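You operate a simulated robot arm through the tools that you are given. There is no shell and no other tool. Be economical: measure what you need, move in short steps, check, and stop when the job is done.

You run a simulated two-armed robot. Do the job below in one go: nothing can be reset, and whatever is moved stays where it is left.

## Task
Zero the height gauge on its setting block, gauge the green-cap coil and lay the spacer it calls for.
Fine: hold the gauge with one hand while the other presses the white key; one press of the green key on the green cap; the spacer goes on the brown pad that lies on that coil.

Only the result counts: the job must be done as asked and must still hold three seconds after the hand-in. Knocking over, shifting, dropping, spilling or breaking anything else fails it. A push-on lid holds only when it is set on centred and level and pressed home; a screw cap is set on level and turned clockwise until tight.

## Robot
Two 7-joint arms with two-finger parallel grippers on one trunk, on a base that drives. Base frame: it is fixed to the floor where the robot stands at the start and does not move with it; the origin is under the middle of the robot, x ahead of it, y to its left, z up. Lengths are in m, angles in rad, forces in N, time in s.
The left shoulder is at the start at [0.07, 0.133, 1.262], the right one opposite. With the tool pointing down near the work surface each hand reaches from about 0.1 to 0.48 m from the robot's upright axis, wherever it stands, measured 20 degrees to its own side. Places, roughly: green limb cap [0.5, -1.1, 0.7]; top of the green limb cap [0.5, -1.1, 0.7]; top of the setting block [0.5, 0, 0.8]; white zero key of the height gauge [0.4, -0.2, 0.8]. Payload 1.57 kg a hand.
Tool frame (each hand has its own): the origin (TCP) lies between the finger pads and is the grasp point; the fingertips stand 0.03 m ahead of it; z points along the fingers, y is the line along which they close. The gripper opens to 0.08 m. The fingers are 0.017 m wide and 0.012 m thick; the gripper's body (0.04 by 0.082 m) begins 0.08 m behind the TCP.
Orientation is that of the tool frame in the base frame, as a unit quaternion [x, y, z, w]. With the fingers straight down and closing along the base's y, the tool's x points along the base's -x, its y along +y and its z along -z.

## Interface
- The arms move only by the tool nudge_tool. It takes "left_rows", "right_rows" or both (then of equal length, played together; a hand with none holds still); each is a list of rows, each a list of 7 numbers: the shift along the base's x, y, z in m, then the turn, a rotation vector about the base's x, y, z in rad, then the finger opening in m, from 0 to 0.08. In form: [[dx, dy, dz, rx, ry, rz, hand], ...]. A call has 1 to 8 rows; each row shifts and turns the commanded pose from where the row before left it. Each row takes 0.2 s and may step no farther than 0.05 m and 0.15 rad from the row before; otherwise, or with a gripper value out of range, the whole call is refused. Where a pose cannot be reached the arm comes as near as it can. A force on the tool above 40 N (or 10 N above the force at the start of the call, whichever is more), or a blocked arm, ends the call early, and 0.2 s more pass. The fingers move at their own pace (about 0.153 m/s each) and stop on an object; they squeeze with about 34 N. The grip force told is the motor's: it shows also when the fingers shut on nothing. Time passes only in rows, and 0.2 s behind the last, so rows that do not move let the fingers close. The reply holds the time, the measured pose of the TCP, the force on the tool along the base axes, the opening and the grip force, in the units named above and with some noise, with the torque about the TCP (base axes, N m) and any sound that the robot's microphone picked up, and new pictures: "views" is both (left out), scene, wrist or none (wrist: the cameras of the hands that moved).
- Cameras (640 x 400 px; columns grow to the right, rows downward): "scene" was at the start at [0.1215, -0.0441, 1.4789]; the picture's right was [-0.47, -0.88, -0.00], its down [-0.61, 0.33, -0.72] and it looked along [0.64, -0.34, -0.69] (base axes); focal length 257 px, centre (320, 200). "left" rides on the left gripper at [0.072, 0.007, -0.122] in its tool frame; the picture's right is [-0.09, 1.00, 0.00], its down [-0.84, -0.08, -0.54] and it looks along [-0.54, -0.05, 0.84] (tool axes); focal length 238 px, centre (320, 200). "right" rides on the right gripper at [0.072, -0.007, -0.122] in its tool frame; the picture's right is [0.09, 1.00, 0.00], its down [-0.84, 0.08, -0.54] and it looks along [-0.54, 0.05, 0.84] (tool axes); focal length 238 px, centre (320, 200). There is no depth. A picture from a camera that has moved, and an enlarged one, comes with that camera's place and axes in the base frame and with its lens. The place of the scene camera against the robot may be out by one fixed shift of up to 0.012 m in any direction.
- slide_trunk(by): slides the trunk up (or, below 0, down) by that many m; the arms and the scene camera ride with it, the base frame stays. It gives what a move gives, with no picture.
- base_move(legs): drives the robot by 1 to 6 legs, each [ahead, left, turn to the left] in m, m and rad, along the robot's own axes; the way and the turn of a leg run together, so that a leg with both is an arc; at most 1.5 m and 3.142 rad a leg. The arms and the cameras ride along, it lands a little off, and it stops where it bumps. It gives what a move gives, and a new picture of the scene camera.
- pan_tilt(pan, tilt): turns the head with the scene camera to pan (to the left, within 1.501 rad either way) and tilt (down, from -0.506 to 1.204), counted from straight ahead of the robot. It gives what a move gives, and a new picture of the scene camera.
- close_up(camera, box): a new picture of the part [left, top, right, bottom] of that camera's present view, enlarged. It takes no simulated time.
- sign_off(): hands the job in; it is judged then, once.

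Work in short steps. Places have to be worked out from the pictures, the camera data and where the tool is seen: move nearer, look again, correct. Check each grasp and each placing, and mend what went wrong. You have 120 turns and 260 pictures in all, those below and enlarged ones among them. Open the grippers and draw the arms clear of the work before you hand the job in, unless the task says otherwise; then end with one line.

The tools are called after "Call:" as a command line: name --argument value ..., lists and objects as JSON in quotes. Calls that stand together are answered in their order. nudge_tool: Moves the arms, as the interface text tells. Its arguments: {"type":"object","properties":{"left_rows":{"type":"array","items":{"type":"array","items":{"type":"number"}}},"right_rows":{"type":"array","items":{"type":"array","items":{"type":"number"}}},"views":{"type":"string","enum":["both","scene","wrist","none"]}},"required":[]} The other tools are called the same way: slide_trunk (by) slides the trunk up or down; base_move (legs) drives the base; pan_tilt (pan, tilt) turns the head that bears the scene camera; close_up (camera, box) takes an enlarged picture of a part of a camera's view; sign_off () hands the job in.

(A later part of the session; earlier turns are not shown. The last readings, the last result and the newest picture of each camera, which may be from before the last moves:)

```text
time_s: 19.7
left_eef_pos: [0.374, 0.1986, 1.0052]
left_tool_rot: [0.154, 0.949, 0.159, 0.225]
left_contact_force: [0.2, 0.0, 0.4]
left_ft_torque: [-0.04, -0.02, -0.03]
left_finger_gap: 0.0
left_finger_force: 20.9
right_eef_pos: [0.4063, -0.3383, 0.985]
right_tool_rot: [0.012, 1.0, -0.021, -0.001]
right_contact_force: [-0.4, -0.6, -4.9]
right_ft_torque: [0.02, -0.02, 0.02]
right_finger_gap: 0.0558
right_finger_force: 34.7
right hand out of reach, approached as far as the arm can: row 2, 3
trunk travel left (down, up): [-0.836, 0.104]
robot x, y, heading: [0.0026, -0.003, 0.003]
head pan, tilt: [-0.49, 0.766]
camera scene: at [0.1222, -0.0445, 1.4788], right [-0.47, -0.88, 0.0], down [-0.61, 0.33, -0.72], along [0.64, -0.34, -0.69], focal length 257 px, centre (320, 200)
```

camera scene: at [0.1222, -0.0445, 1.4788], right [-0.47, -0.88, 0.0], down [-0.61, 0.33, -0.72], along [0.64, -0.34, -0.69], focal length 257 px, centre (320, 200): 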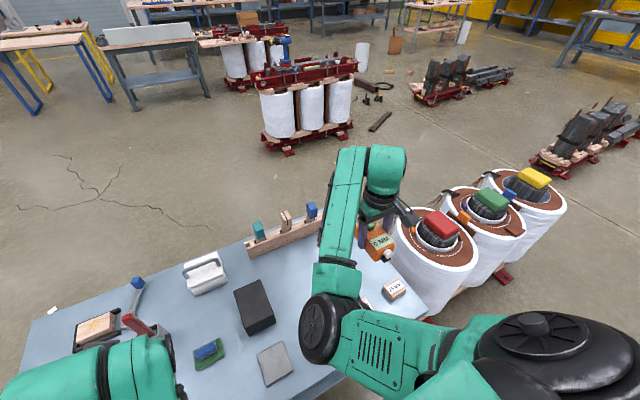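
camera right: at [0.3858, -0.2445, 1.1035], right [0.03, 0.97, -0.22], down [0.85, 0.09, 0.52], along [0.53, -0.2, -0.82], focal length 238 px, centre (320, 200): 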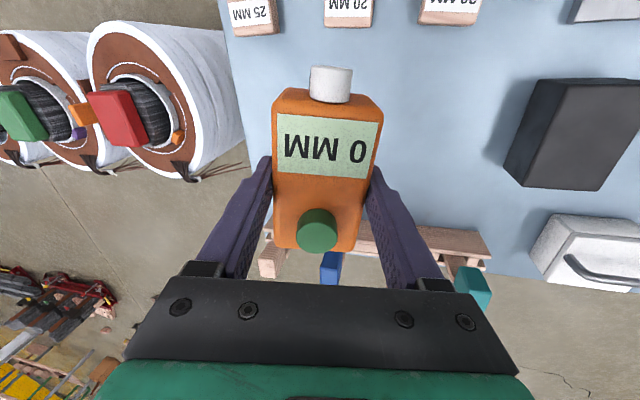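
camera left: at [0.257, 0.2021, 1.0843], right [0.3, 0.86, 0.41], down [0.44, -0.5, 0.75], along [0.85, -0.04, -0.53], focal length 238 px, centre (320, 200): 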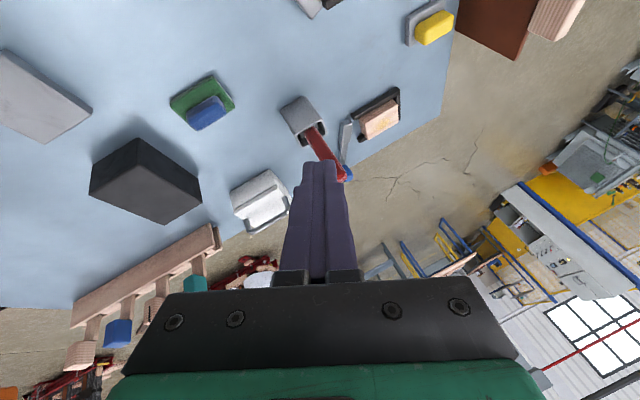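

The hand is vertical again and the gauge is clear at 0.94+. I drive sideways to the right toward the green coil.

Call:
base_move --legs '[[0, -0.45, 0]]'

```text
time_s: 22.4
left_eef_pos: [0.3743, -0.2421, 1.0043]
left_tool_rot: [0.15, 0.949, 0.161, 0.225]
left_contact_force: [-0.3, 0.3, 0.5]
left_ft_torque: [-0.02, 0.0, 0.03]
left_finger_gap: 0.0
left_finger_force: 21.1
right_eef_pos: [0.4118, -0.778, 0.9861]
right_tool_rot: [0.007, 1.0, -0.019, 0.0]
right_contact_force: [-0.5, -0.9, -4.7]
right_ft_torque: [0.01, -0.03, -0.02]
right_finger_gap: 0.0558
right_finger_force: 34.4
trunk travel left (down, up): [-0.836, 0.104]
robot x, y, heading: [0.0023, -0.442, 0.007]
head pan, tilt: [-0.49, 0.766]
camera scene: at [0.1241, -0.4874, 1.4788], right [-0.46, -0.89, 0.0], down [-0.61, 0.32, -0.72], along [0.64, -0.33, -0.69], focal length 257 px, centre (320, 200)
```

scene: 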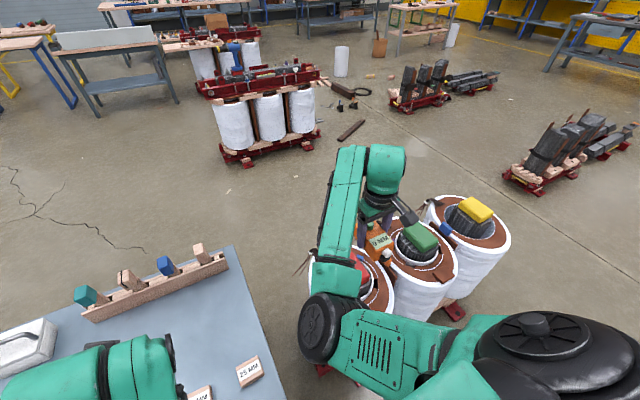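

Green cap ≈(0.49,−1.10). I drive another 0.48 m to the right.

Call:
base_move --legs '[[0, -0.48, 0]]'

```text
time_s: 25.2
left_eef_pos: [0.3771, -0.7235, 1.0045]
left_tool_rot: [0.143, 0.95, 0.162, 0.223]
left_contact_force: [-0.1, 0.2, 0.6]
left_ft_torque: [0.0, -0.02, 0.0]
left_finger_gap: 0.0
left_finger_force: 21.0
right_eef_pos: [0.4237, -1.2608, 0.9878]
right_tool_rot: [0.003, 1.0, -0.022, 0.001]
right_contact_force: [-0.3, 0.6, -4.5]
right_ft_torque: [-0.02, -0.04, -0.02]
right_finger_gap: 0.0558
right_finger_force: 34.3
trunk travel left (down, up): [-0.836, 0.104]
robot x, y, heading: [0.0058, -0.9277, 0.02]
head pan, tilt: [-0.49, 0.766]
camera scene: at [0.1322, -0.9723, 1.4788], right [-0.45, -0.89, 0.0], down [-0.62, 0.31, -0.72], along [0.64, -0.32, -0.69], focal length 257 px, centre (320, 200)
```

scene: 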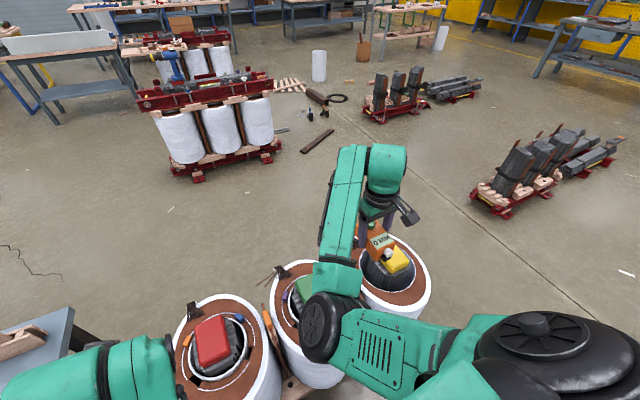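

Green cap is hidden by the forearm. I bring the right hand over toward y≈−1.13 and look with the wrist camera.

Call:
nudge_tool --right_rows '[[0, 0.03, -0.005, 0, 0, 0, 0.03], [0, 0.03, -0.01, 0, 0, 0, 0.03], [0, 0.03, -0.01, 0, 0, 0, 0.03], [0, 0.03, -0.01, 0, 0, 0, 0.03], [0, 0, 0, 0, 0, 0, 0.03]]' --views "both"

```text
time_s: 26.2
left_eef_pos: [0.3778, -0.7238, 1.0049]
left_tool_rot: [0.143, 0.951, 0.163, 0.222]
left_contact_force: [0.1, -0.1, -0.1]
left_ft_torque: [-0.03, 0.01, 0.04]
left_finger_gap: 0.0
left_finger_force: 21.1
right_eef_pos: [0.445, -1.2253, 0.9839]
right_tool_rot: [0.037, 0.995, -0.085, 0.035]
right_contact_force: [-0.9, 0.3, -5.7]
right_ft_torque: [-0.02, -0.01, 0.03]
right_finger_gap: 0.0555
right_finger_force: 33.7
right hand out of reach, approached as far as the arm can: row 2
trunk travel left (down, up): [-0.836, 0.104]
robot x, y, heading: [0.0085, -0.9317, 0.022]
head pan, tilt: [-0.49, 0.766]
stopped in row 4 (right hand): the arm was blocked; the commanded pose is now the measured one
camera scene: at [0.1323, -0.972, 1.4788], right [-0.45, -0.89, 0.0], down [-0.62, 0.31, -0.72], along [0.64, -0.32, -0.69], focal length 257 px, centre (320, 200)
camera right: at [0.3651, -1.2054, 1.0986], right [-0.01, 0.98, -0.17], down [0.8, 0.11, 0.58], along [0.59, -0.13, -0.79], focal length 238 px, centre (320, 200)
```

scene: 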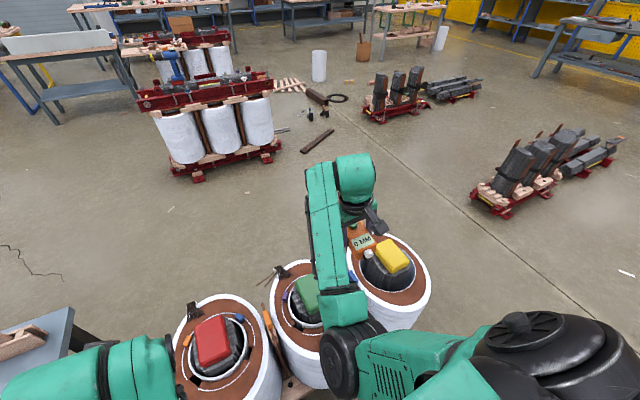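
right: 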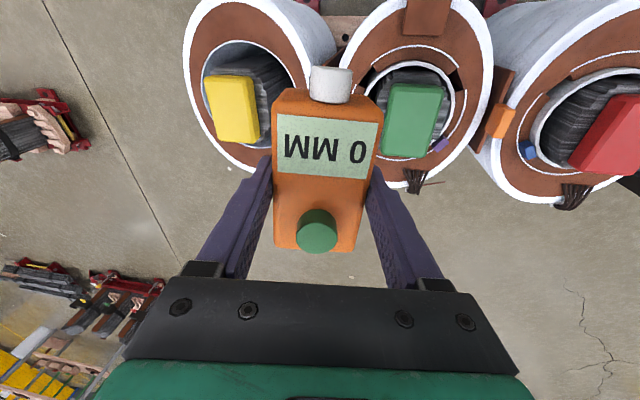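

The arm is in an awkward elbow posture. I bring the right hand back up to its starting posture region to restore the elbow, levelling the tool.

Call:
nudge_tool --right_rows '[[-0.02, -0.015, 0.02, 0.06, 0.02, 0.03, 0.03], [-0.02, -0.015, 0.03, 0.06, 0.02, 0.03, 0.03], [-0.02, -0.015, 0.03, 0.05, 0.02, 0.02, 0.03], [-0.02, 0, 0.04, 0, 0, 0, 0.03], [0, 0, 0.03, 0, 0, 0, 0.03], [0, 0, 0.02, 0, 0, 0, 0.03]]' --left_rows '[[0.01, 0.01, 0.02, 0, 0, 0, 0], [0.01, 0.01, 0.02, 0, 0, 0, 0], [0.01, 0, 0.02, 0, 0, 0, 0], [0.01, 0, 0.02, 0, 0, 0, 0], [0.01, 0, 0.02, 0, 0, 0, 0], [0, 0, 0, 0, 0, 0, 0]]' --views "scene"

```text
time_s: 27.4
left_eef_pos: [0.4208, -0.6536, 1.104]
left_tool_rot: [0.14, 0.937, 0.257, 0.192]
left_contact_force: [0.8, -0.2, -0.4]
left_ft_torque: [0.01, 0.04, 0.0]
left_finger_gap: 0.0
left_finger_force: 21.1
right_eef_pos: [0.3837, -1.2972, 1.1193]
right_tool_rot: [-0.003, 1.0, 0.003, 0.006]
right_contact_force: [-0.1, 0.1, -4.5]
right_ft_torque: [-0.01, 0.02, 0.0]
right_finger_gap: 0.0561
right_finger_force: 34.1
right hand out of reach, approached as far as the arm can: row 2, 4
trunk travel left (down, up): [-0.836, 0.104]
robot x, y, heading: [0.0069, -0.933, 0.023]
head pan, tilt: [-0.49, 0.766]
stopped in row 6 (left hand): the arm was blocked; the commanded pose is now the measured one
camera scene: at [0.1332, -0.9717, 1.4786], right [-0.45, -0.89, 0.0], down [-0.62, 0.31, -0.72], along [0.64, -0.32, -0.69], focal length 257 px, centre (320, 200)
```

scene: 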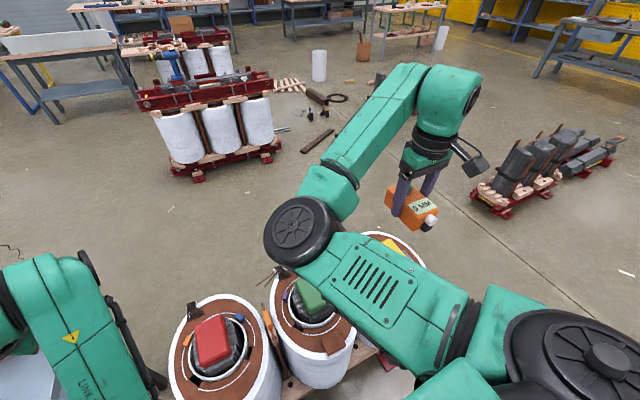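

The tool is level but the elbow is folded inward. I stretch the right hand outward/up to let the elbow come over to its outer side.

Call:
nudge_tool --right_rows '[[-0.01, -0.04, 0.02, 0, 0, 0, 0.03], [-0.01, -0.04, 0.02, 0, 0, 0, 0.03], [-0.01, -0.04, 0.02, 0, 0, 0, 0.03], [-0.01, -0.04, 0.02, 0, 0, 0, 0.03], [-0.01, -0.04, 0.02, 0, 0, 0, 0.03], [-0.01, -0.04, 0.02, 0, 0, 0, 0.03]]' --views "scene"

```text
time_s: 28.8
left_eef_pos: [0.4184, -0.6579, 1.1062]
left_tool_rot: [0.14, 0.936, 0.258, 0.194]
left_contact_force: [-0.1, 0.4, 0.0]
left_ft_torque: [0.03, 0.0, 0.02]
left_finger_gap: 0.0
left_finger_force: 21.7
right_eef_pos: [0.3227, -1.542, 1.2394]
right_tool_rot: [-0.003, 1.0, 0.005, 0.008]
right_contact_force: [0.0, 0.3, -4.0]
right_ft_torque: [0.02, -0.07, 0.04]
right_finger_gap: 0.0558
right_finger_force: 34.0
trunk travel left (down, up): [-0.836, 0.104]
robot x, y, heading: [0.0077, -0.9289, 0.026]
head pan, tilt: [-0.49, 0.766]
camera scene: at [0.1295, -0.9767, 1.4789], right [-0.45, -0.89, 0.0], down [-0.62, 0.31, -0.72], along [0.64, -0.32, -0.69], focal length 257 px, centre (320, 200)
```

scene: 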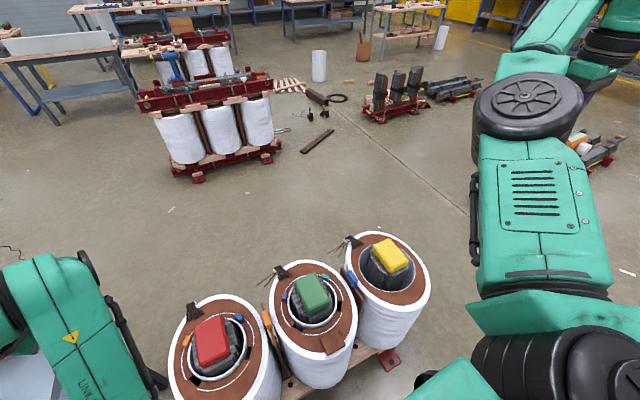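

Clear view of the coils now. I take an enlarged picture, and stretch the right arm further out.

Call:
close_up --camera "scene" --box '[230, 240, 390, 340]'

Call:
nudge_tool --right_rows '[[-0.03, -0.03, 0, 0, 0, 0, 0.03], [-0.03, -0.03, 0, 0, 0, 0, 0.03], [-0.03, -0.03, 0, 0, 0, 0, 0.03], [-0.03, -0.03, 0, 0, 0, 0, 0.03], [-0.03, -0.02, 0, 0, 0, 0, 0.03]]' --views "scene"

```text
4.00 times, centred on (310, 290) of scene
camera zoom: at [0.1295, -0.9767, 1.4789], right [-0.45, -0.89, 0.0], down [-0.62, 0.31, -0.72], along [0.64, -0.32, -0.69], focal length 1028 px, centre (360, -160)
```

zoom: 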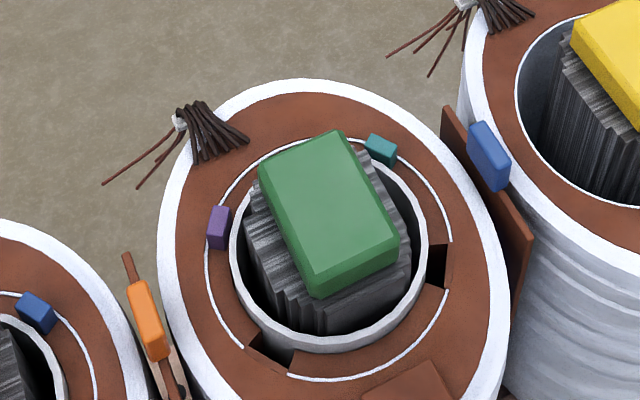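

```text
time_s: 30.0
left_eef_pos: [0.4187, -0.6555, 1.1048]
left_tool_rot: [0.141, 0.936, 0.258, 0.193]
left_contact_force: [0.4, -0.1, 0.1]
left_ft_torque: [-0.01, 0.02, -0.04]
left_finger_gap: 0.0
left_finger_force: 21.4
right_eef_pos: [0.2515, -1.6066, 1.2437]
right_tool_rot: [0.003, 1.0, -0.001, 0.013]
right_contact_force: [0.3, 0.2, -6.0]
right_ft_torque: [-0.02, -0.03, 0.0]
right_finger_gap: 0.056
right_finger_force: 33.9
right hand out of reach, approached as far as the arm can: row 3, 4, 5
trunk travel left (down, up): [-0.836, 0.104]
robot x, y, heading: [0.0094, -0.9284, 0.026]
head pan, tilt: [-0.49, 0.766]
camera scene: at [0.1307, -0.9754, 1.4788], right [-0.45, -0.89, 0.0], down [-0.62, 0.31, -0.72], along [0.64, -0.32, -0.69], focal length 257 px, centre (320, 200)
```

scene: 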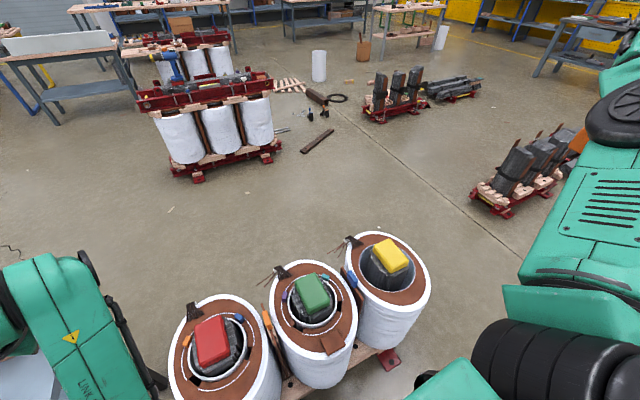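

Cap measured: centre ≈(0.485,−1.12), long side along x. Now I draw the right hand back in while yawing it left, to coax the elbow to the outer side.

Call:
nudge_tool --right_rows '[[0, 0.0, 0, 0, 0, 0.15, 0.03], [0, 0.0, 0, 0, 0, 0.15, 0.03], [0, 0.01, 0, 0, 0, 0.15, 0.03], [0, 0.03, 0, 0, 0, 0.15, 0.03], [0, 0.03, 0, 0, 0, 0.15, 0.03], [0, 0.03, -0.01, 0, 0, 0.0, 0.03], [0, 0.03, -0.01, 0, 0, 0.0, 0.03], [0, 0.03, -0.01, 0, 0, 0.0, 0.03]]' --views "scene"

```text
time_s: 31.8
left_eef_pos: [0.4203, -0.6563, 1.1056]
left_tool_rot: [0.139, 0.936, 0.258, 0.193]
left_contact_force: [-0.2, -0.1, 0.2]
left_ft_torque: [0.0, 0.03, 0.01]
left_finger_gap: 0.0
left_finger_force: 21.6
right_eef_pos: [0.261, -1.6048, 1.2604]
right_tool_rot: [-0.211, 0.977, -0.022, 0.006]
right_contact_force: [0.5, 0.4, -5.0]
right_ft_torque: [0.03, -0.04, -0.04]
right_finger_gap: 0.0559
right_finger_force: 34.2
right hand out of reach, approached as far as the arm can: row 3, 4, 5, 6, 7, 8
trunk travel left (down, up): [-0.836, 0.104]
robot x, y, heading: [0.0077, -0.93, 0.019]
head pan, tilt: [-0.49, 0.766]
camera scene: at [0.1316, -0.9746, 1.4788], right [-0.45, -0.89, 0.0], down [-0.62, 0.31, -0.72], along [0.64, -0.32, -0.69], focal length 257 px, centre (320, 200)
```

scene: 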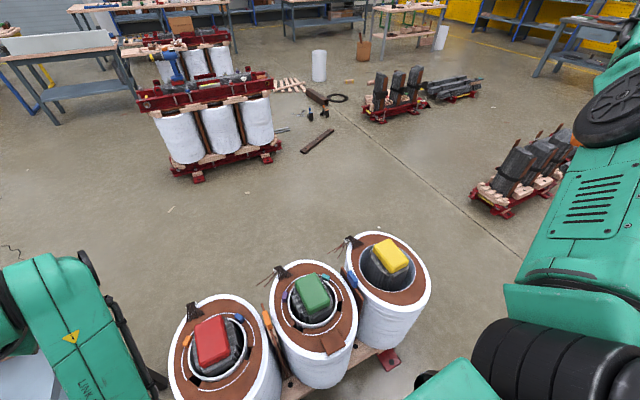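

The elbow won't flip; instead I'll use this posture with the robot turned left, which makes the tool yaw comfortable. First bring the right hand in while yawing it right.

Call:
nudge_tool --right_rows '[[0.015, 0.036, -0.02, 0, 0, -0.13, 0.03], [0.015, 0.036, -0.02, 0, 0, -0.13, 0.03], [0.015, 0.036, -0.02, 0, 0, -0.13, 0.03], [0.015, 0.036, -0.02, 0, 0, -0.13, 0.03], [0.015, 0.036, -0.02, 0, 0, -0.13, 0.03], [0.015, 0.036, -0.02, 0, 0, -0.13, 0.03], [0.015, 0.036, -0.02, 0, 0, -0.1, 0.03], [0.015, 0.036, -0.02, 0, 0, 0, 0.03]]' --views "none"

Call:
base_move --legs '[[-0.02, -0.08, 0.48]]'

```text
time_s: 33.6
left_eef_pos: [0.4205, -0.6552, 1.1054]
left_tool_rot: [0.14, 0.937, 0.257, 0.192]
left_contact_force: [0.5, -0.2, -0.2]
left_ft_torque: [0.01, 0.0, 0.03]
left_finger_gap: 0.0
left_finger_force: 21.4
right_eef_pos: [0.2612, -1.6031, 1.2608]
right_tool_rot: [-0.211, 0.977, -0.022, 0.005]
right_contact_force: [0.1, -0.6, -6.2]
right_ft_torque: [-0.02, -0.03, -0.02]
right_finger_gap: 0.0559
right_finger_force: 34.0
right hand out of reach, approached as far as the arm can: row 1, 2, 3, 4, 5, 6, 7, 8
trunk travel left (down, up): [-0.836, 0.104]
robot x, y, heading: [0.0114, -0.9329, 0.024]
head pan, tilt: [-0.49, 0.766]
```

```text
time_s: 35.4
left_eef_pos: [0.2456, -0.5771, 1.1042]
left_tool_rot: [-0.088, 0.943, 0.295, 0.126]
left_contact_force: [0.3, -1.0, -0.2]
left_ft_torque: [0.0, 0.01, -0.01]
left_finger_gap: 0.0003
left_finger_force: 21.6
right_eef_pos: [0.5454, -1.4907, 1.2608]
right_tool_rot: [-0.439, 0.898, -0.02, 0.01]
right_contact_force: [-0.3, 0.5, -4.8]
right_ft_torque: [-0.04, -0.02, 0.01]
right_finger_gap: 0.0557
right_finger_force: 33.9
trunk travel left (down, up): [-0.836, 0.104]
robot x, y, heading: [0.0128, -1.0121, 0.509]
head pan, tilt: [-0.49, 0.766]
camera scene: at [0.136, -0.9927, 1.4788], right [0.02, -1.0, 0.0], down [-0.69, -0.01, -0.72], along [0.72, 0.01, -0.69], focal length 257 px, centre (320, 200)
```

scene: 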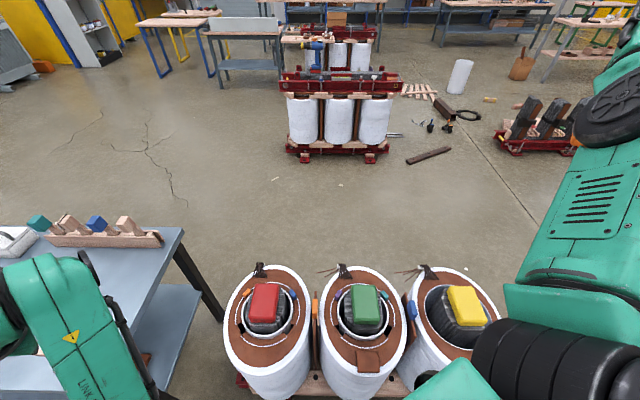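

The right arm did not move (stuck at its limit). I try smaller commands: first a pure negative yaw and slight lowering.

Call:
nudge_tool --right_rows '[[0, 0, -0.02, 0, 0, -0.1, 0.03], [0, 0, -0.02, 0, 0, -0.1, 0.03], [-0.01, 0.0, -0.02, 0, 0, -0.1, 0.03], [-0.01, 0.01, -0.02, 0, 0, -0.1, 0.03], [-0.01, 0.02, -0.02, 0, 0, -0.1, 0.03]]' --views "none"

```text
time_s: 36.6
left_eef_pos: [0.2463, -0.5757, 1.1046]
left_tool_rot: [-0.088, 0.943, 0.296, 0.125]
left_contact_force: [-0.1, 0.0, -0.1]
left_ft_torque: [-0.05, -0.01, -0.01]
left_finger_gap: 0.0
left_finger_force: 21.0
right_eef_pos: [0.5148, -1.4586, 1.1612]
right_tool_rot: [-0.202, 0.979, -0.021, 0.004]
right_contact_force: [0.4, -0.1, -4.1]
right_ft_torque: [0.0, -0.01, 0.02]
right_finger_gap: 0.0559
right_finger_force: 33.7
trunk travel left (down, up): [-0.836, 0.104]
robot x, y, heading: [0.0088, -1.0136, 0.508]
head pan, tilt: [-0.49, 0.766]
```

Moving again. I bring the gauge toward a point above the green cap, yawing to 0.

Call:
nudge_tool --right_rows '[[-0.004, 0.042, -0.015, 0, 0, -0.06, 0.03], [-0.004, 0.042, -0.015, 0, 0, -0.06, 0.03], [-0.004, 0.042, -0.015, 0, 0, -0.06, 0.03], [-0.004, 0.042, -0.015, 0, 0, -0.06, 0.03], [-0.004, 0.042, -0.015, 0, 0, -0.06, 0.03], [-0.004, 0.042, -0.015, 0, 0, -0.06, 0.03], [-0.004, 0.042, -0.015, 0, 0, -0.04, 0.03], [0, 0.03, -0.015, 0, 0, 0, 0.03]]' --views "both"

```text
time_s: 38.4
left_eef_pos: [0.2468, -0.5766, 1.1041]
left_tool_rot: [-0.087, 0.943, 0.295, 0.125]
left_contact_force: [0.3, -0.3, -0.4]
left_ft_torque: [0.04, 0.01, 0.01]
left_finger_gap: 0.0
left_finger_force: 21.5
right_eef_pos: [0.5117, -1.1577, 1.0326]
right_tool_rot: [-0.003, 1.0, -0.021, 0.0]
right_contact_force: [0.1, -0.1, -5.7]
right_ft_torque: [-0.02, -0.01, 0.01]
right_finger_gap: 0.0558
right_finger_force: 33.4
right hand out of reach, approached as far as the arm can: row 7, 8
trunk travel left (down, up): [-0.836, 0.104]
robot x, y, heading: [0.0106, -1.0134, 0.508]
head pan, tilt: [-0.49, 0.766]
camera scene: at [0.1381, -0.9923, 1.4786], right [0.01, -1.0, 0.0], down [-0.69, -0.01, -0.72], along [0.72, 0.01, -0.69], focal length 257 px, centre (320, 200)
camera right: at [0.4386, -1.1587, 1.1542], right [-0.1, 0.99, -0.04], down [0.84, 0.11, 0.54], along [0.54, 0.02, -0.84], focal length 238 px, centre (320, 200)
```

scene: 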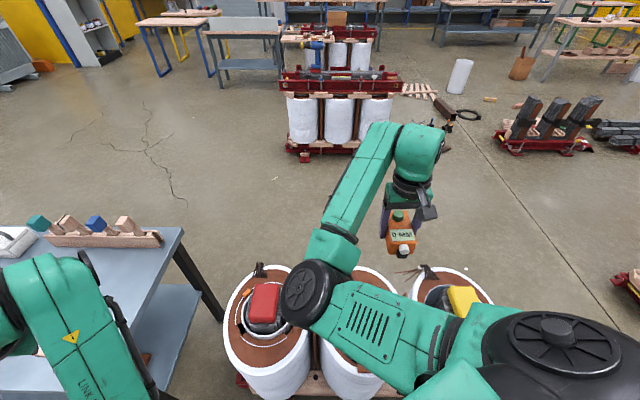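
right: 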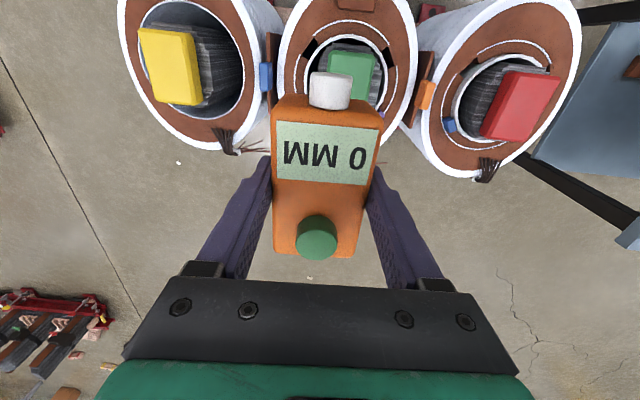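

Cap top centre ≈(0.47,−1.12). I shift back and left, allowing a small yaw, and slide the trunk down 0.15.

Call:
nudge_tool --right_rows '[[-0.017, 0.012, 0, 0.02, 0, -0.08, 0.03], [-0.015, 0.012, 0, 0.02, 0, -0.07, 0.03], [0, 0.012, 0, 0, 0, 0, 0.03], [0, 0, 0, 0, 0, 0, 0.03]]' --views "none"

Call:
slide_trunk --by -0.15

```text
time_s: 39.4
left_eef_pos: [0.2459, -0.5771, 1.1048]
left_tool_rot: [-0.089, 0.943, 0.296, 0.125]
left_contact_force: [0.5, -0.4, -0.5]
left_ft_torque: [0.0, -0.01, 0.01]
left_finger_gap: 0.0003
left_finger_force: 21.3
right_eef_pos: [0.5125, -1.1513, 1.0254]
right_tool_rot: [0.071, 0.997, -0.003, -0.001]
right_contact_force: [0.5, 0.2, -4.8]
right_ft_torque: [-0.01, 0.02, -0.01]
right_finger_gap: 0.0557
right_finger_force: 34.2
right hand out of reach, approached as far as the arm can: row 1, 2, 3
trunk travel left (down, up): [-0.836, 0.104]
robot x, y, heading: [0.0073, -1.0099, 0.505]
head pan, tilt: [-0.49, 0.766]
```

```text
time_s: 41.1
left_eef_pos: [0.2467, -0.5753, 0.9541]
left_tool_rot: [-0.088, 0.943, 0.296, 0.125]
left_contact_force: [-0.2, 0.0, -0.4]
left_ft_torque: [0.02, -0.02, 0.03]
left_finger_gap: 0.0
left_finger_force: 21.6
right_eef_pos: [0.5128, -1.1492, 0.8757]
right_tool_rot: [0.071, 0.997, -0.002, -0.003]
right_contact_force: [0.1, 0.3, -5.1]
right_ft_torque: [-0.01, 0.02, 0.0]
right_finger_gap: 0.0556
right_finger_force: 33.8
trunk travel left (down, up): [-0.686, 0.254]
robot x, y, heading: [0.01, -1.0119, 0.511]
head pan, tilt: [-0.49, 0.766]
```

The limit is from the hand being too high relative to the shoulder. I raise the trunk back and lower the arm instead.

Call:
slide_trunk --by 0.15

Call:
nudge_tool --right_rows '[[0, 0, -0.03, 0, 0, 0, 0.03], [0, 0, -0.03, 0, 0, 0, 0.03], [0, 0, -0.03, 0, 0, 0, 0.03], [0, 0, -0.03, 0, 0, 0, 0.03], [-0.015, 0.015, -0.01, 0, 0, 0, 0.03], [-0.015, 0.015, -0.01, 0, 0, 0, 0.03], [0, 0, 0, 0, 0, 0, 0.03]]' --views "both"

```text
time_s: 42.9
left_eef_pos: [0.2457, -0.5762, 1.1047]
left_tool_rot: [-0.088, 0.943, 0.296, 0.126]
left_contact_force: [0.0, 0.0, -0.6]
left_ft_torque: [-0.02, 0.01, 0.02]
left_finger_gap: 0.0003
left_finger_force: 21.4
right_eef_pos: [0.5131, -1.1511, 1.026]
right_tool_rot: [0.071, 0.997, -0.003, -0.002]
right_contact_force: [0.7, 0.5, -4.3]
right_ft_torque: [-0.01, -0.03, 0.0]
right_finger_gap: 0.0559
right_finger_force: 33.9
trunk travel left (down, up): [-0.836, 0.104]
robot x, y, heading: [0.0097, -1.0126, 0.504]
head pan, tilt: [-0.49, 0.766]
```

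```text
time_s: 44.4
left_eef_pos: [0.2479, -0.5756, 1.1048]
left_tool_rot: [-0.088, 0.943, 0.296, 0.126]
left_contact_force: [0.8, 0.6, -0.5]
left_ft_torque: [0.03, 0.03, 0.01]
left_finger_gap: 0.0002
left_finger_force: 21.4
right_eef_pos: [0.5222, -1.1674, 0.9212]
right_tool_rot: [0.099, 0.993, -0.039, 0.054]
right_contact_force: [0.1, 1.4, -5.6]
right_ft_torque: [0.0, -0.01, -0.01]
right_finger_gap: 0.0558
right_finger_force: 33.9
trunk travel left (down, up): [-0.836, 0.104]
robot x, y, heading: [0.0087, -1.013, 0.503]
head pan, tilt: [-0.49, 0.766]
stopped in row 7 (right hand): the arm was blocked; the commanded pose is now the measured one
camera scene: at [0.1369, -0.9915, 1.4787], right [0.02, -1.0, 0.0], down [-0.69, -0.01, -0.72], along [0.72, 0.01, -0.69], focal length 257 px, centre (320, 200)
camera right: at [0.4382, -1.1487, 1.0334], right [0.11, 0.99, -0.08], down [0.78, -0.04, 0.63], along [0.62, -0.13, -0.77], focal length 238 px, centre (320, 200)
```

scene: 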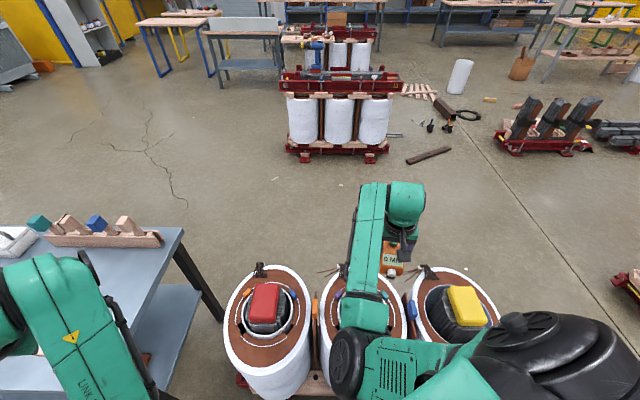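
right: 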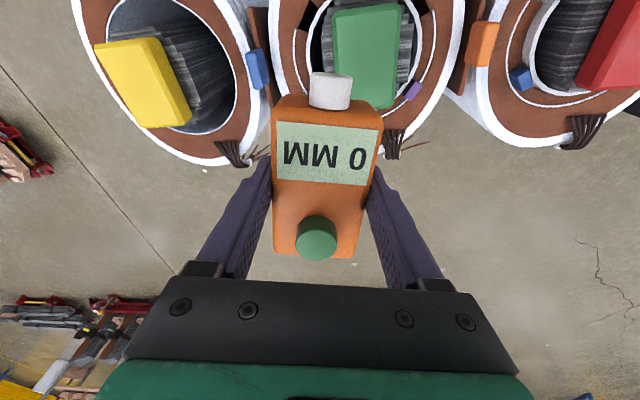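

The arm locks in this folded-in posture, so I need to swing the elbow out in free space. First check the space on the robot's right.

Call:
pan_tilt --pan -1.5 --tilt 0.6

```text
time_s: 45.7
left_eef_pos: [0.2456, -0.5766, 1.1039]
left_tool_rot: [-0.088, 0.943, 0.296, 0.126]
left_contact_force: [-0.5, -0.6, 0.3]
left_ft_torque: [-0.01, -0.01, 0.02]
left_finger_gap: 0.0
left_finger_force: 21.5
right_eef_pos: [0.5208, -1.1677, 0.9218]
right_tool_rot: [0.098, 0.993, -0.04, 0.055]
right_contact_force: [-0.8, -0.2, -4.3]
right_ft_torque: [-0.01, -0.05, 0.0]
right_finger_gap: 0.0558
right_finger_force: 33.9
trunk travel left (down, up): [-0.836, 0.104]
robot x, y, heading: [0.0087, -1.013, 0.502]
head pan, tilt: [-1.499, 0.6]
camera scene: at [0.1026, -1.0674, 1.4929], right [-0.84, -0.55, 0.0], down [-0.31, 0.47, -0.82], along [0.45, -0.69, -0.57], focal length 257 px, centre (320, 200)
```

scene: 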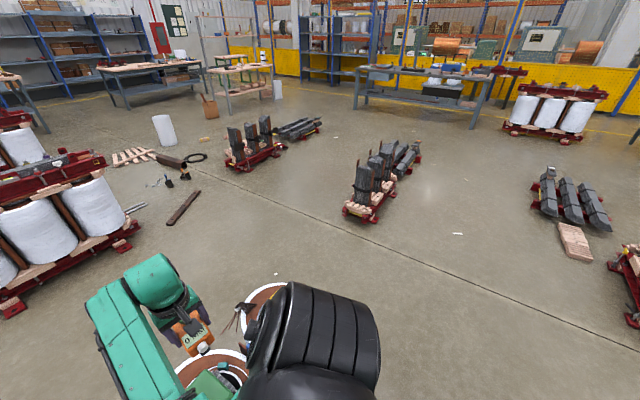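

The floor to the right is clear. I turn straight and drive right beyond the coils to free space.

Call:
base_move --legs '[[0, 0, -0.5], [0, -0.7, 0]]'

```text
time_s: 51.0
left_eef_pos: [0.4302, -1.4446, 1.1051]
left_tool_rot: [0.148, 0.936, 0.255, 0.195]
left_contact_force: [-0.5, 0.7, -0.2]
left_ft_torque: [-0.03, -0.01, 0.04]
left_finger_gap: 0.0
left_finger_force: 20.9
right_eef_pos: [0.3879, -2.0958, 0.9216]
right_tool_rot: [0.341, 0.938, -0.052, 0.044]
right_contact_force: [0.1, -0.6, -5.0]
right_ft_torque: [-0.02, -0.01, 0.01]
right_finger_gap: 0.0557
right_finger_force: 34.4
trunk travel left (down, up): [-0.836, 0.104]
robot x, y, heading: [0.0152, -1.7187, 0.006]
head pan, tilt: [-1.499, 0.6]
camera scene: at [0.07, -1.8079, 1.493], right [-1.0, -0.08, 0.0], down [-0.04, 0.56, -0.83], along [0.06, -0.82, -0.56], focal length 257 px, centre (320, 200)
```

scene: 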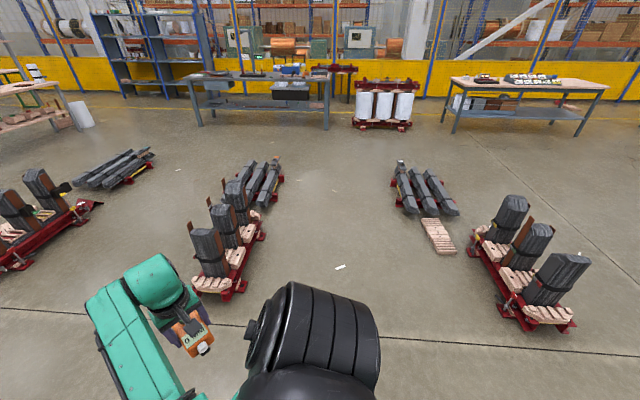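

Free floor around. I lower the right hand so that the arm hangs nearly straight.

Call:
nudge_tool --right_rows '[[0, -0.005, -0.045, 0, 0, 0, 0.03], [0, -0.005, -0.045, 0, 0, 0, 0.03], [-0.01, -0.005, -0.045, 0, 0, 0, 0.03], [-0.015, -0.005, -0.045, 0, 0, 0, 0.03], [-0.02, -0.005, -0.045, 0, 0, 0, 0.03], [-0.02, -0.005, -0.045, 0, 0, 0, 0.03], [-0.02, 0, -0.045, 0, 0, 0, 0.03], [-0.01, 0, -0.03, 0, 0, 0, 0.03]]' --views "scene"

```text
time_s: 52.8
left_eef_pos: [0.4293, -1.4455, 1.104]
left_tool_rot: [0.148, 0.935, 0.256, 0.195]
left_contact_force: [-0.4, 0.3, -0.3]
left_ft_torque: [0.02, 0.0, 0.01]
left_finger_gap: 0.0
left_finger_force: 21.1
right_eef_pos: [0.2995, -2.1279, 0.5958]
right_tool_rot: [0.341, 0.938, -0.051, 0.044]
right_contact_force: [0.2, 0.9, -5.5]
right_ft_torque: [-0.03, 0.02, 0.0]
right_finger_gap: 0.0556
right_finger_force: 33.9
right hand out of reach, approached as far as the arm can: row 8
trunk travel left (down, up): [-0.836, 0.104]
robot x, y, heading: [0.0093, -1.7104, 0.005]
head pan, tilt: [-1.499, 0.6]
camera scene: at [0.0701, -1.8087, 1.493], right [-1.0, -0.08, 0.0], down [-0.04, 0.56, -0.82], along [0.06, -0.82, -0.57], focal length 257 px, centre (320, 200)
```

scene: 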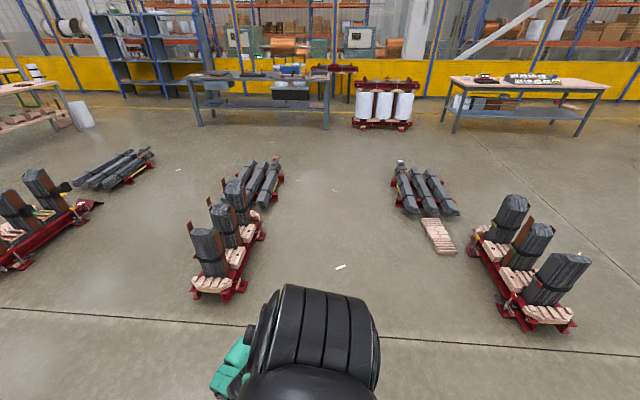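

Arm nearly straight. Now I yaw the tool clockwise, which should rotate the elbow outward.

Call:
nudge_tool --right_rows '[[0, 0, 0.01, 0, 0, -0.14, 0.03], [0, 0, 0, 0, 0, -0.14, 0.03], [0, 0, 0, 0, 0, -0.14, 0.03], [0, 0, 0, 0, 0, -0.14, 0.03], [0, 0, 0, 0, 0, -0.14, 0.03], [0, 0, 0, 0, 0, -0.14, 0.03], [0, 0, 0, 0, 0, -0.14, 0.03], [0, 0, 0, 0, 0, -0.14, 0.03]]' --views "none"

Call:
pan_tilt --pan -0.9 --tilt 1.2

```text
time_s: 54.6
left_eef_pos: [0.4294, -1.4447, 1.1054]
left_tool_rot: [0.147, 0.936, 0.256, 0.195]
left_contact_force: [0.8, -0.7, 0.3]
left_ft_torque: [-0.02, 0.01, 0.01]
left_finger_gap: 0.0001
left_finger_force: 21.1
right_eef_pos: [0.2988, -2.1264, 0.6065]
right_tool_rot: [0.787, 0.613, -0.068, 0.009]
right_contact_force: [-0.1, 0.7, -4.2]
right_ft_torque: [0.01, 0.03, 0.01]
right_finger_gap: 0.0559
right_finger_force: 34.4
trunk travel left (down, up): [-0.836, 0.104]
robot x, y, heading: [0.0123, -1.7124, 0.007]
head pan, tilt: [-1.499, 0.6]
```

```text
time_s: 55.6
left_eef_pos: [0.4289, -1.4461, 1.1047]
left_tool_rot: [0.148, 0.935, 0.256, 0.195]
left_contact_force: [-0.4, 0.3, 0.6]
left_ft_torque: [0.0, 0.04, 0.02]
left_finger_gap: 0.0002
left_finger_force: 21.7
right_eef_pos: [0.2994, -2.1253, 0.607]
right_tool_rot: [0.786, 0.614, -0.068, 0.008]
right_contact_force: [0.0, 1.1, -4.6]
right_ft_torque: [0.0, -0.03, 0.03]
right_finger_gap: 0.0556
right_finger_force: 34.1
trunk travel left (down, up): [-0.836, 0.104]
robot x, y, heading: [0.0162, -1.717, 0.004]
head pan, tilt: [-0.901, 1.201]
camera scene: at [0.098, -1.7645, 1.4484], right [-0.78, -0.62, 0.0], down [-0.58, 0.73, -0.36], along [0.23, -0.28, -0.93], focal length 257 px, centre (320, 200)
```

scene: 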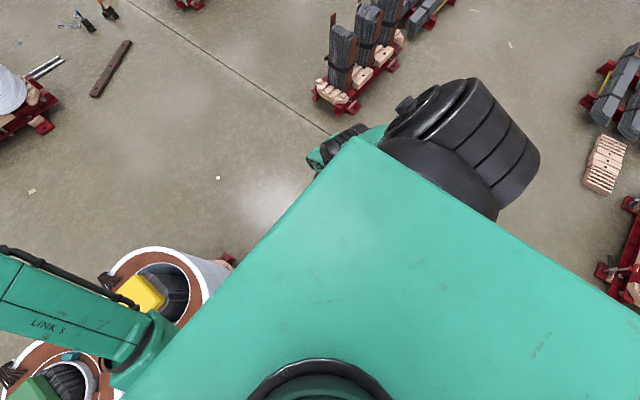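

Yaw went through freely. I now raise the hand and check on which side the elbow comes.

Call:
nudge_tool --right_rows '[[0, 0, 0.04, 0, 0, -0.1, 0.03], [0, 0, 0.045, 0, 0, -0.1, 0.03], [0, 0, 0.045, 0, 0, 0, 0.03], [0, 0, 0.045, 0, 0, 0, 0.03], [0, 0, 0.045, 0, 0, 0, 0.03], [0, 0, 0.045, 0, 0, 0, 0.03]]' --views "none"

Call:
pan_tilt --pan -0.8 --tilt 0.7

```text
time_s: 57.0
left_eef_pos: [0.4294, -1.4449, 1.1046]
left_tool_rot: [0.147, 0.936, 0.255, 0.195]
left_contact_force: [0.2, 0.5, 0.0]
left_ft_torque: [-0.01, 0.01, -0.02]
left_finger_gap: 0.0002
left_finger_force: 21.3
right_eef_pos: [0.299, -2.1265, 0.6054]
right_tool_rot: [0.787, 0.613, -0.067, 0.008]
right_contact_force: [-0.7, 0.0, -4.9]
right_ft_torque: [-0.02, -0.01, -0.01]
right_finger_gap: 0.0556
right_finger_force: 34.2
right hand out of reach, approached as far as the arm can: row 1, 2, 3, 4, 5, 6
trunk travel left (down, up): [-0.836, 0.104]
robot x, y, heading: [0.0132, -1.7152, 0.005]
head pan, tilt: [-0.901, 1.201]
```

```text
time_s: 57.9
left_eef_pos: [0.4295, -1.4454, 1.1033]
left_tool_rot: [0.148, 0.935, 0.255, 0.195]
left_contact_force: [0.8, -0.5, -0.3]
left_ft_torque: [-0.01, 0.03, 0.0]
left_finger_gap: 0.0001
left_finger_force: 21.5
right_eef_pos: [0.2999, -2.126, 0.6059]
right_tool_rot: [0.787, 0.613, -0.068, 0.009]
right_contact_force: [-0.5, 0.6, -5.5]
right_ft_torque: [0.02, -0.01, -0.03]
right_finger_gap: 0.0557
right_finger_force: 34.3
trunk travel left (down, up): [-0.836, 0.104]
robot x, y, heading: [0.0142, -1.7176, 0.002]
head pan, tilt: [-0.799, 0.7]
camera scene: at [0.1225, -1.7812, 1.4842], right [-0.71, -0.7, 0.0], down [-0.45, 0.46, -0.76], along [0.54, -0.54, -0.65], focal length 257 px, centre (320, 200)
```

scene: 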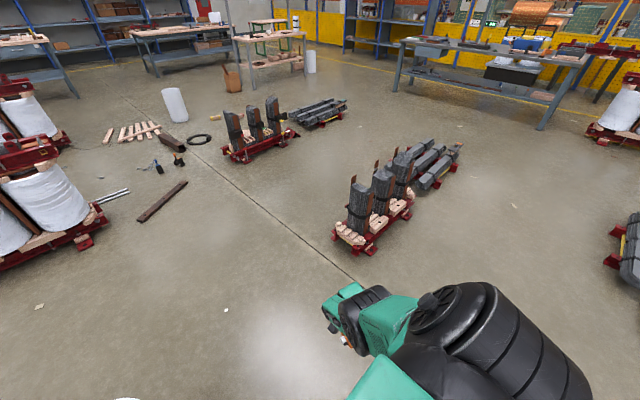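

A joint limit blocked further clockwise yaw. I raise without yawing.

Call:
nudge_tool --right_rows '[[0, 0, 0.04, 0, 0, 0.05, 0.03], [0, 0, 0.045, 0, 0, 0.05, 0.03], [0, 0, 0.045, 0, 0, 0, 0.03], [0, 0, 0.045, 0, 0, 0, 0.03], [0, 0, 0.045, 0, 0, 0, 0.03], [0, 0, 0.045, 0, 0, 0, 0.03]]' --views "scene"

```text
time_s: 59.3
left_eef_pos: [0.429, -1.4448, 1.105]
left_tool_rot: [0.148, 0.935, 0.255, 0.195]
left_contact_force: [1.0, 0.0, -0.1]
left_ft_torque: [-0.01, -0.05, -0.03]
left_finger_gap: 0.0
left_finger_force: 21.6
right_eef_pos: [0.2995, -2.1256, 0.6075]
right_tool_rot: [0.787, 0.613, -0.068, 0.008]
right_contact_force: [-0.2, -0.3, -4.2]
right_ft_torque: [0.01, -0.01, 0.0]
right_finger_gap: 0.0558
right_finger_force: 34.7
right hand out of reach, approached as far as the arm can: row 1, 2, 3, 4, 5, 6
trunk travel left (down, up): [-0.836, 0.104]
robot x, y, heading: [0.0109, -1.7124, 0.005]
head pan, tilt: [-0.799, 0.7]
camera scene: at [0.1226, -1.7813, 1.4843], right [-0.71, -0.7, 0.0], down [-0.45, 0.46, -0.76], along [0.54, -0.55, -0.64], focal length 257 px, centre (320, 200)
```

scene: 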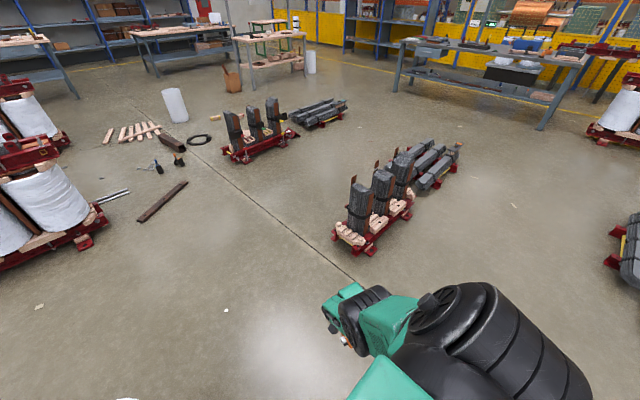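

Still stuck; I try unwinding the yaw a little first, then raising in small rows.

Call:
nudge_tool --right_rows '[[0, 0, 0, 0, 0, 0.1, 0.03], [0, 0, 0, 0, 0, 0.1, 0.03], [0, 0, 0.01, 0, 0, 0.0, 0.03], [0, 0, 0.02, 0, 0, 0.0, 0.03], [0, 0, 0.03, 0, 0, 0, 0.03], [0, 0, 0.03, 0, 0, 0, 0.03], [0, 0, 0.03, 0, 0, 0, 0.03], [0, 0, 0.03, 0, 0, 0, 0.03]]' --views "scene"

```text
time_s: 61.1
left_eef_pos: [0.4281, -1.4452, 1.105]
left_tool_rot: [0.147, 0.936, 0.255, 0.195]
left_contact_force: [-0.3, 0.6, 0.4]
left_ft_torque: [0.02, 0.02, 0.0]
left_finger_gap: 0.0001
left_finger_force: 21.2
right_eef_pos: [0.2991, -2.1282, 0.7556]
right_tool_rot: [0.721, 0.689, -0.065, 0.015]
right_contact_force: [-0.2, 0.3, -4.9]
right_ft_torque: [0.01, -0.02, -0.02]
right_finger_gap: 0.0557
right_finger_force: 34.0
trunk travel left (down, up): [-0.836, 0.104]
robot x, y, heading: [0.0165, -1.7143, 0.004]
head pan, tilt: [-0.799, 0.7]
camera scene: at [0.1221, -1.7805, 1.4844], right [-0.71, -0.7, 0.0], down [-0.45, 0.46, -0.76], along [0.54, -0.55, -0.64], focal length 257 px, centre (320, 200)
```

scene: 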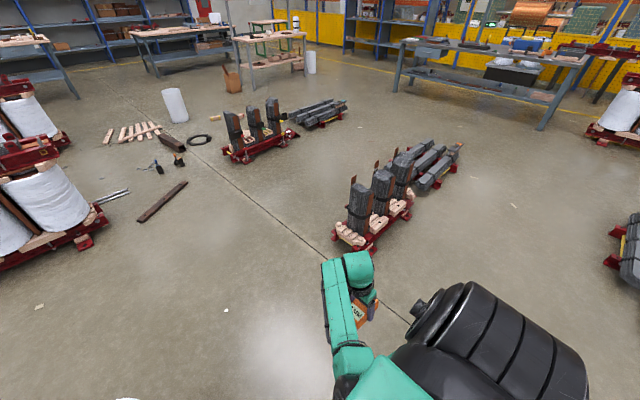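

The arm is free again with the elbow hanging down. I test the working region (≈0.42 ahead, 0.2 right, z 0.8) with this tool yaw.

Call:
nudge_tool --right_rows '[[0.02, 0.03, 0.01, 0, 0, 0, 0.03], [0.02, 0.03, 0.01, 0, 0, 0, 0.03], [0.02, 0.03, 0.01, 0, 0, 0, 0.03], [0.02, 0.03, 0.01, 0, 0, 0, 0.03], [0.02, 0.03, 0.0, 0, 0, 0, 0.03], [0.02, 0.03, 0.0, 0, 0, 0, 0.03], [0.015, 0.03, 0, 0, 0, 0, 0.03]]' --views "scene"

```text
time_s: 62.0
left_eef_pos: [0.4288, -1.4443, 1.1041]
left_tool_rot: [0.148, 0.935, 0.255, 0.195]
left_contact_force: [-0.4, 0.5, 0.5]
left_ft_torque: [-0.04, 0.0, -0.03]
left_finger_gap: 0.0
left_finger_force: 21.3
right_eef_pos: [0.3619, -2.1048, 0.816]
right_tool_rot: [0.731, 0.669, -0.119, 0.066]
right_contact_force: [0.3, 0.5, -4.3]
right_ft_torque: [-0.02, -0.01, 0.0]
right_finger_gap: 0.0558
right_finger_force: 34.1
trunk travel left (down, up): [-0.836, 0.104]
robot x, y, heading: [0.0121, -1.7147, 0.008]
head pan, tilt: [-0.799, 0.7]
stopped in row 4 (right hand): the arm was blocked; the commanded pose is now the measured one
camera scene: at [0.1238, -1.7798, 1.4843], right [-0.71, -0.7, 0.0], down [-0.45, 0.46, -0.76], along [0.54, -0.55, -0.64], focal length 257 px, centre (320, 200)
```

scene: 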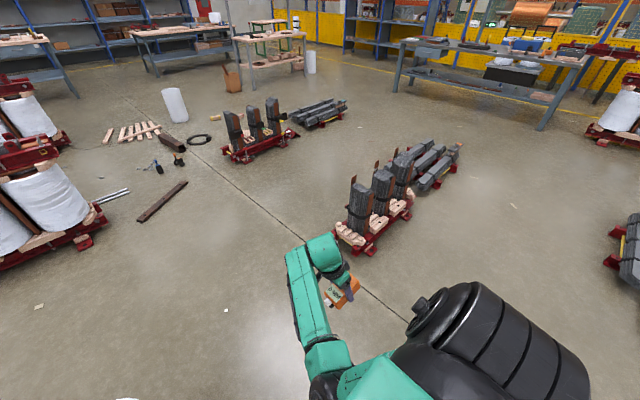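

Elbow inward only collides with the trunk when the hand nears the centre; the hand works when ≥0.4 m to the right. I level the tool there, then stand the robot turned left (~0.77 rad) so the cap lies in that region.

Call:
nudge_tool --right_rows '[[-0.01, -0.02, 0.01, 0.09, -0.03, 0, 0.03], [-0.01, -0.02, 0.02, 0.08, -0.03, 0, 0.03], [0, 0, 0.03, 0.08, -0.026, 0.1, 0.03], [0, 0, 0.03, 0, 0, 0.1, 0.03], [0, 0, 0.02, 0, 0, 0.1, 0.03], [0, 0, 0, 0, 0, 0.1, 0.03], [0, 0, 0, 0, 0, 0.1, 0.03]]' --views "none"

Call:
base_move --legs '[[-0.075, 0, 0], [0, 0.673, 0], [0, 0, 0.77]]'

```text
time_s: 63.6
left_eef_pos: [0.4297, -1.445, 1.1052]
left_tool_rot: [0.149, 0.935, 0.255, 0.195]
left_contact_force: [0.6, -0.3, -0.8]
left_ft_torque: [0.0, -0.04, 0.01]
left_finger_gap: 0.0
left_finger_force: 21.5
right_eef_pos: [0.3434, -2.142, 0.924]
right_tool_rot: [0.547, 0.837, 0.0, 0.004]
right_contact_force: [0.1, 0.7, -4.8]
right_ft_torque: [0.0, 0.02, -0.01]
right_finger_gap: 0.0558
right_finger_force: 33.8
trunk travel left (down, up): [-0.836, 0.104]
robot x, y, heading: [0.0147, -1.7205, 0.003]
head pan, tilt: [-0.799, 0.7]
```

```text
time_s: 70.0
left_eef_pos: [0.0367, -0.569, 1.104]
left_tool_rot: [-0.218, 0.922, 0.31, 0.084]
left_contact_force: [1.0, 0.3, 1.0]
left_ft_torque: [0.01, 0.01, 0.01]
left_finger_gap: 0.0001
left_finger_force: 21.3
right_eef_pos: [0.4649, -1.1265, 0.9241]
right_tool_rot: [0.187, 0.982, 0.002, 0.004]
right_contact_force: [0.3, -0.1, -6.0]
right_ft_torque: [0.0, 0.04, 0.03]
right_finger_gap: 0.0558
right_finger_force: 33.6
trunk travel left (down, up): [-0.836, 0.104]
robot x, y, heading: [-0.0726, -1.0548, 0.786]
head pan, tilt: [-0.799, 0.7]
camera scene: at [0.0507, -1.0243, 1.4843], right [-0.01, -1.0, 0.0], down [-0.64, 0.01, -0.76], along [0.76, -0.01, -0.64], focal length 257 px, centre (320, 200)
```

scene: 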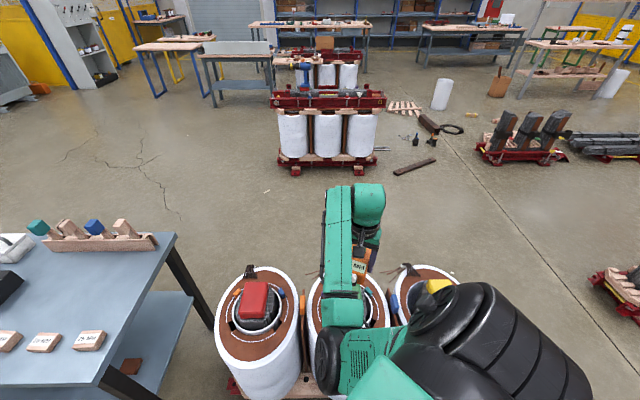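

Excellent: the hand is vertical at (0.465,−1.127,0.924), right above the cap. I lower a bit and look with the wrist camera.

Call:
nudge_tool --right_rows '[[0, 0, -0.03, 0, 0, 0, 0.03], [0, 0, -0.03, 0, 0, 0, 0.03], [0, 0, 0, 0, 0, 0, 0.03]]' --views "both"

```text
time_s: 70.8
left_eef_pos: [0.0356, -0.5681, 1.104]
left_tool_rot: [-0.217, 0.922, 0.31, 0.083]
left_contact_force: [0.3, 0.0, -0.8]
left_ft_torque: [-0.01, 0.01, 0.01]
left_finger_gap: 0.0002
left_finger_force: 21.5
right_eef_pos: [0.4654, -1.1249, 0.8637]
right_tool_rot: [0.188, 0.982, 0.002, 0.004]
right_contact_force: [-0.6, 0.1, -5.1]
right_ft_torque: [-0.03, -0.01, 0.01]
right_finger_gap: 0.0554
right_finger_force: 34.1
trunk travel left (down, up): [-0.836, 0.104]
robot x, y, heading: [-0.0749, -1.0525, 0.788]
head pan, tilt: [-0.799, 0.7]
camera scene: at [0.0503, -1.0239, 1.4843], right [-0.01, -1.0, 0.0], down [-0.64, 0.01, -0.76], along [0.76, -0.01, -0.64], focal length 257 px, centre (320, 200)
camera right: at [0.3939, -1.105, 0.9849], right [0.28, 0.96, 0.0], down [0.8, -0.24, 0.55], along [0.53, -0.15, -0.84], focal length 238 px, centre (320, 200)
```

scene: 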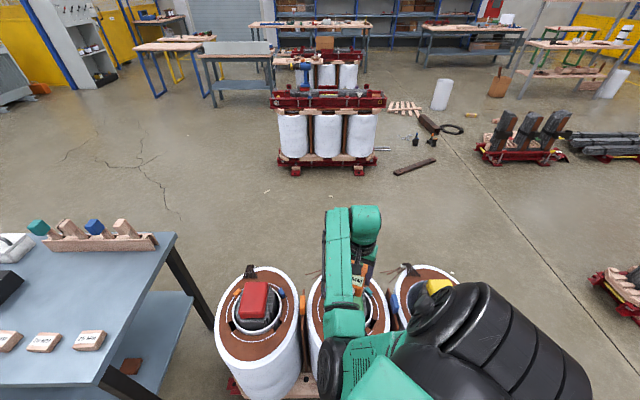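
right: 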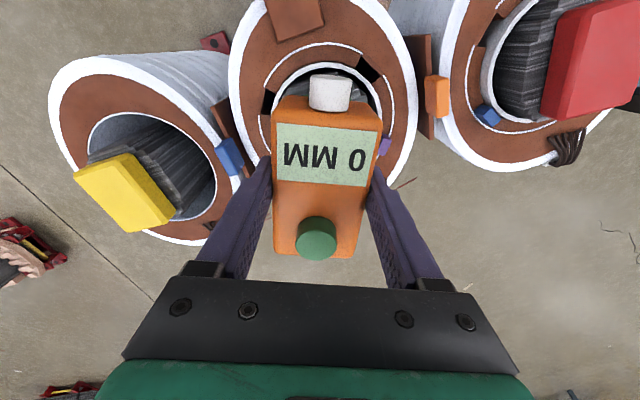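

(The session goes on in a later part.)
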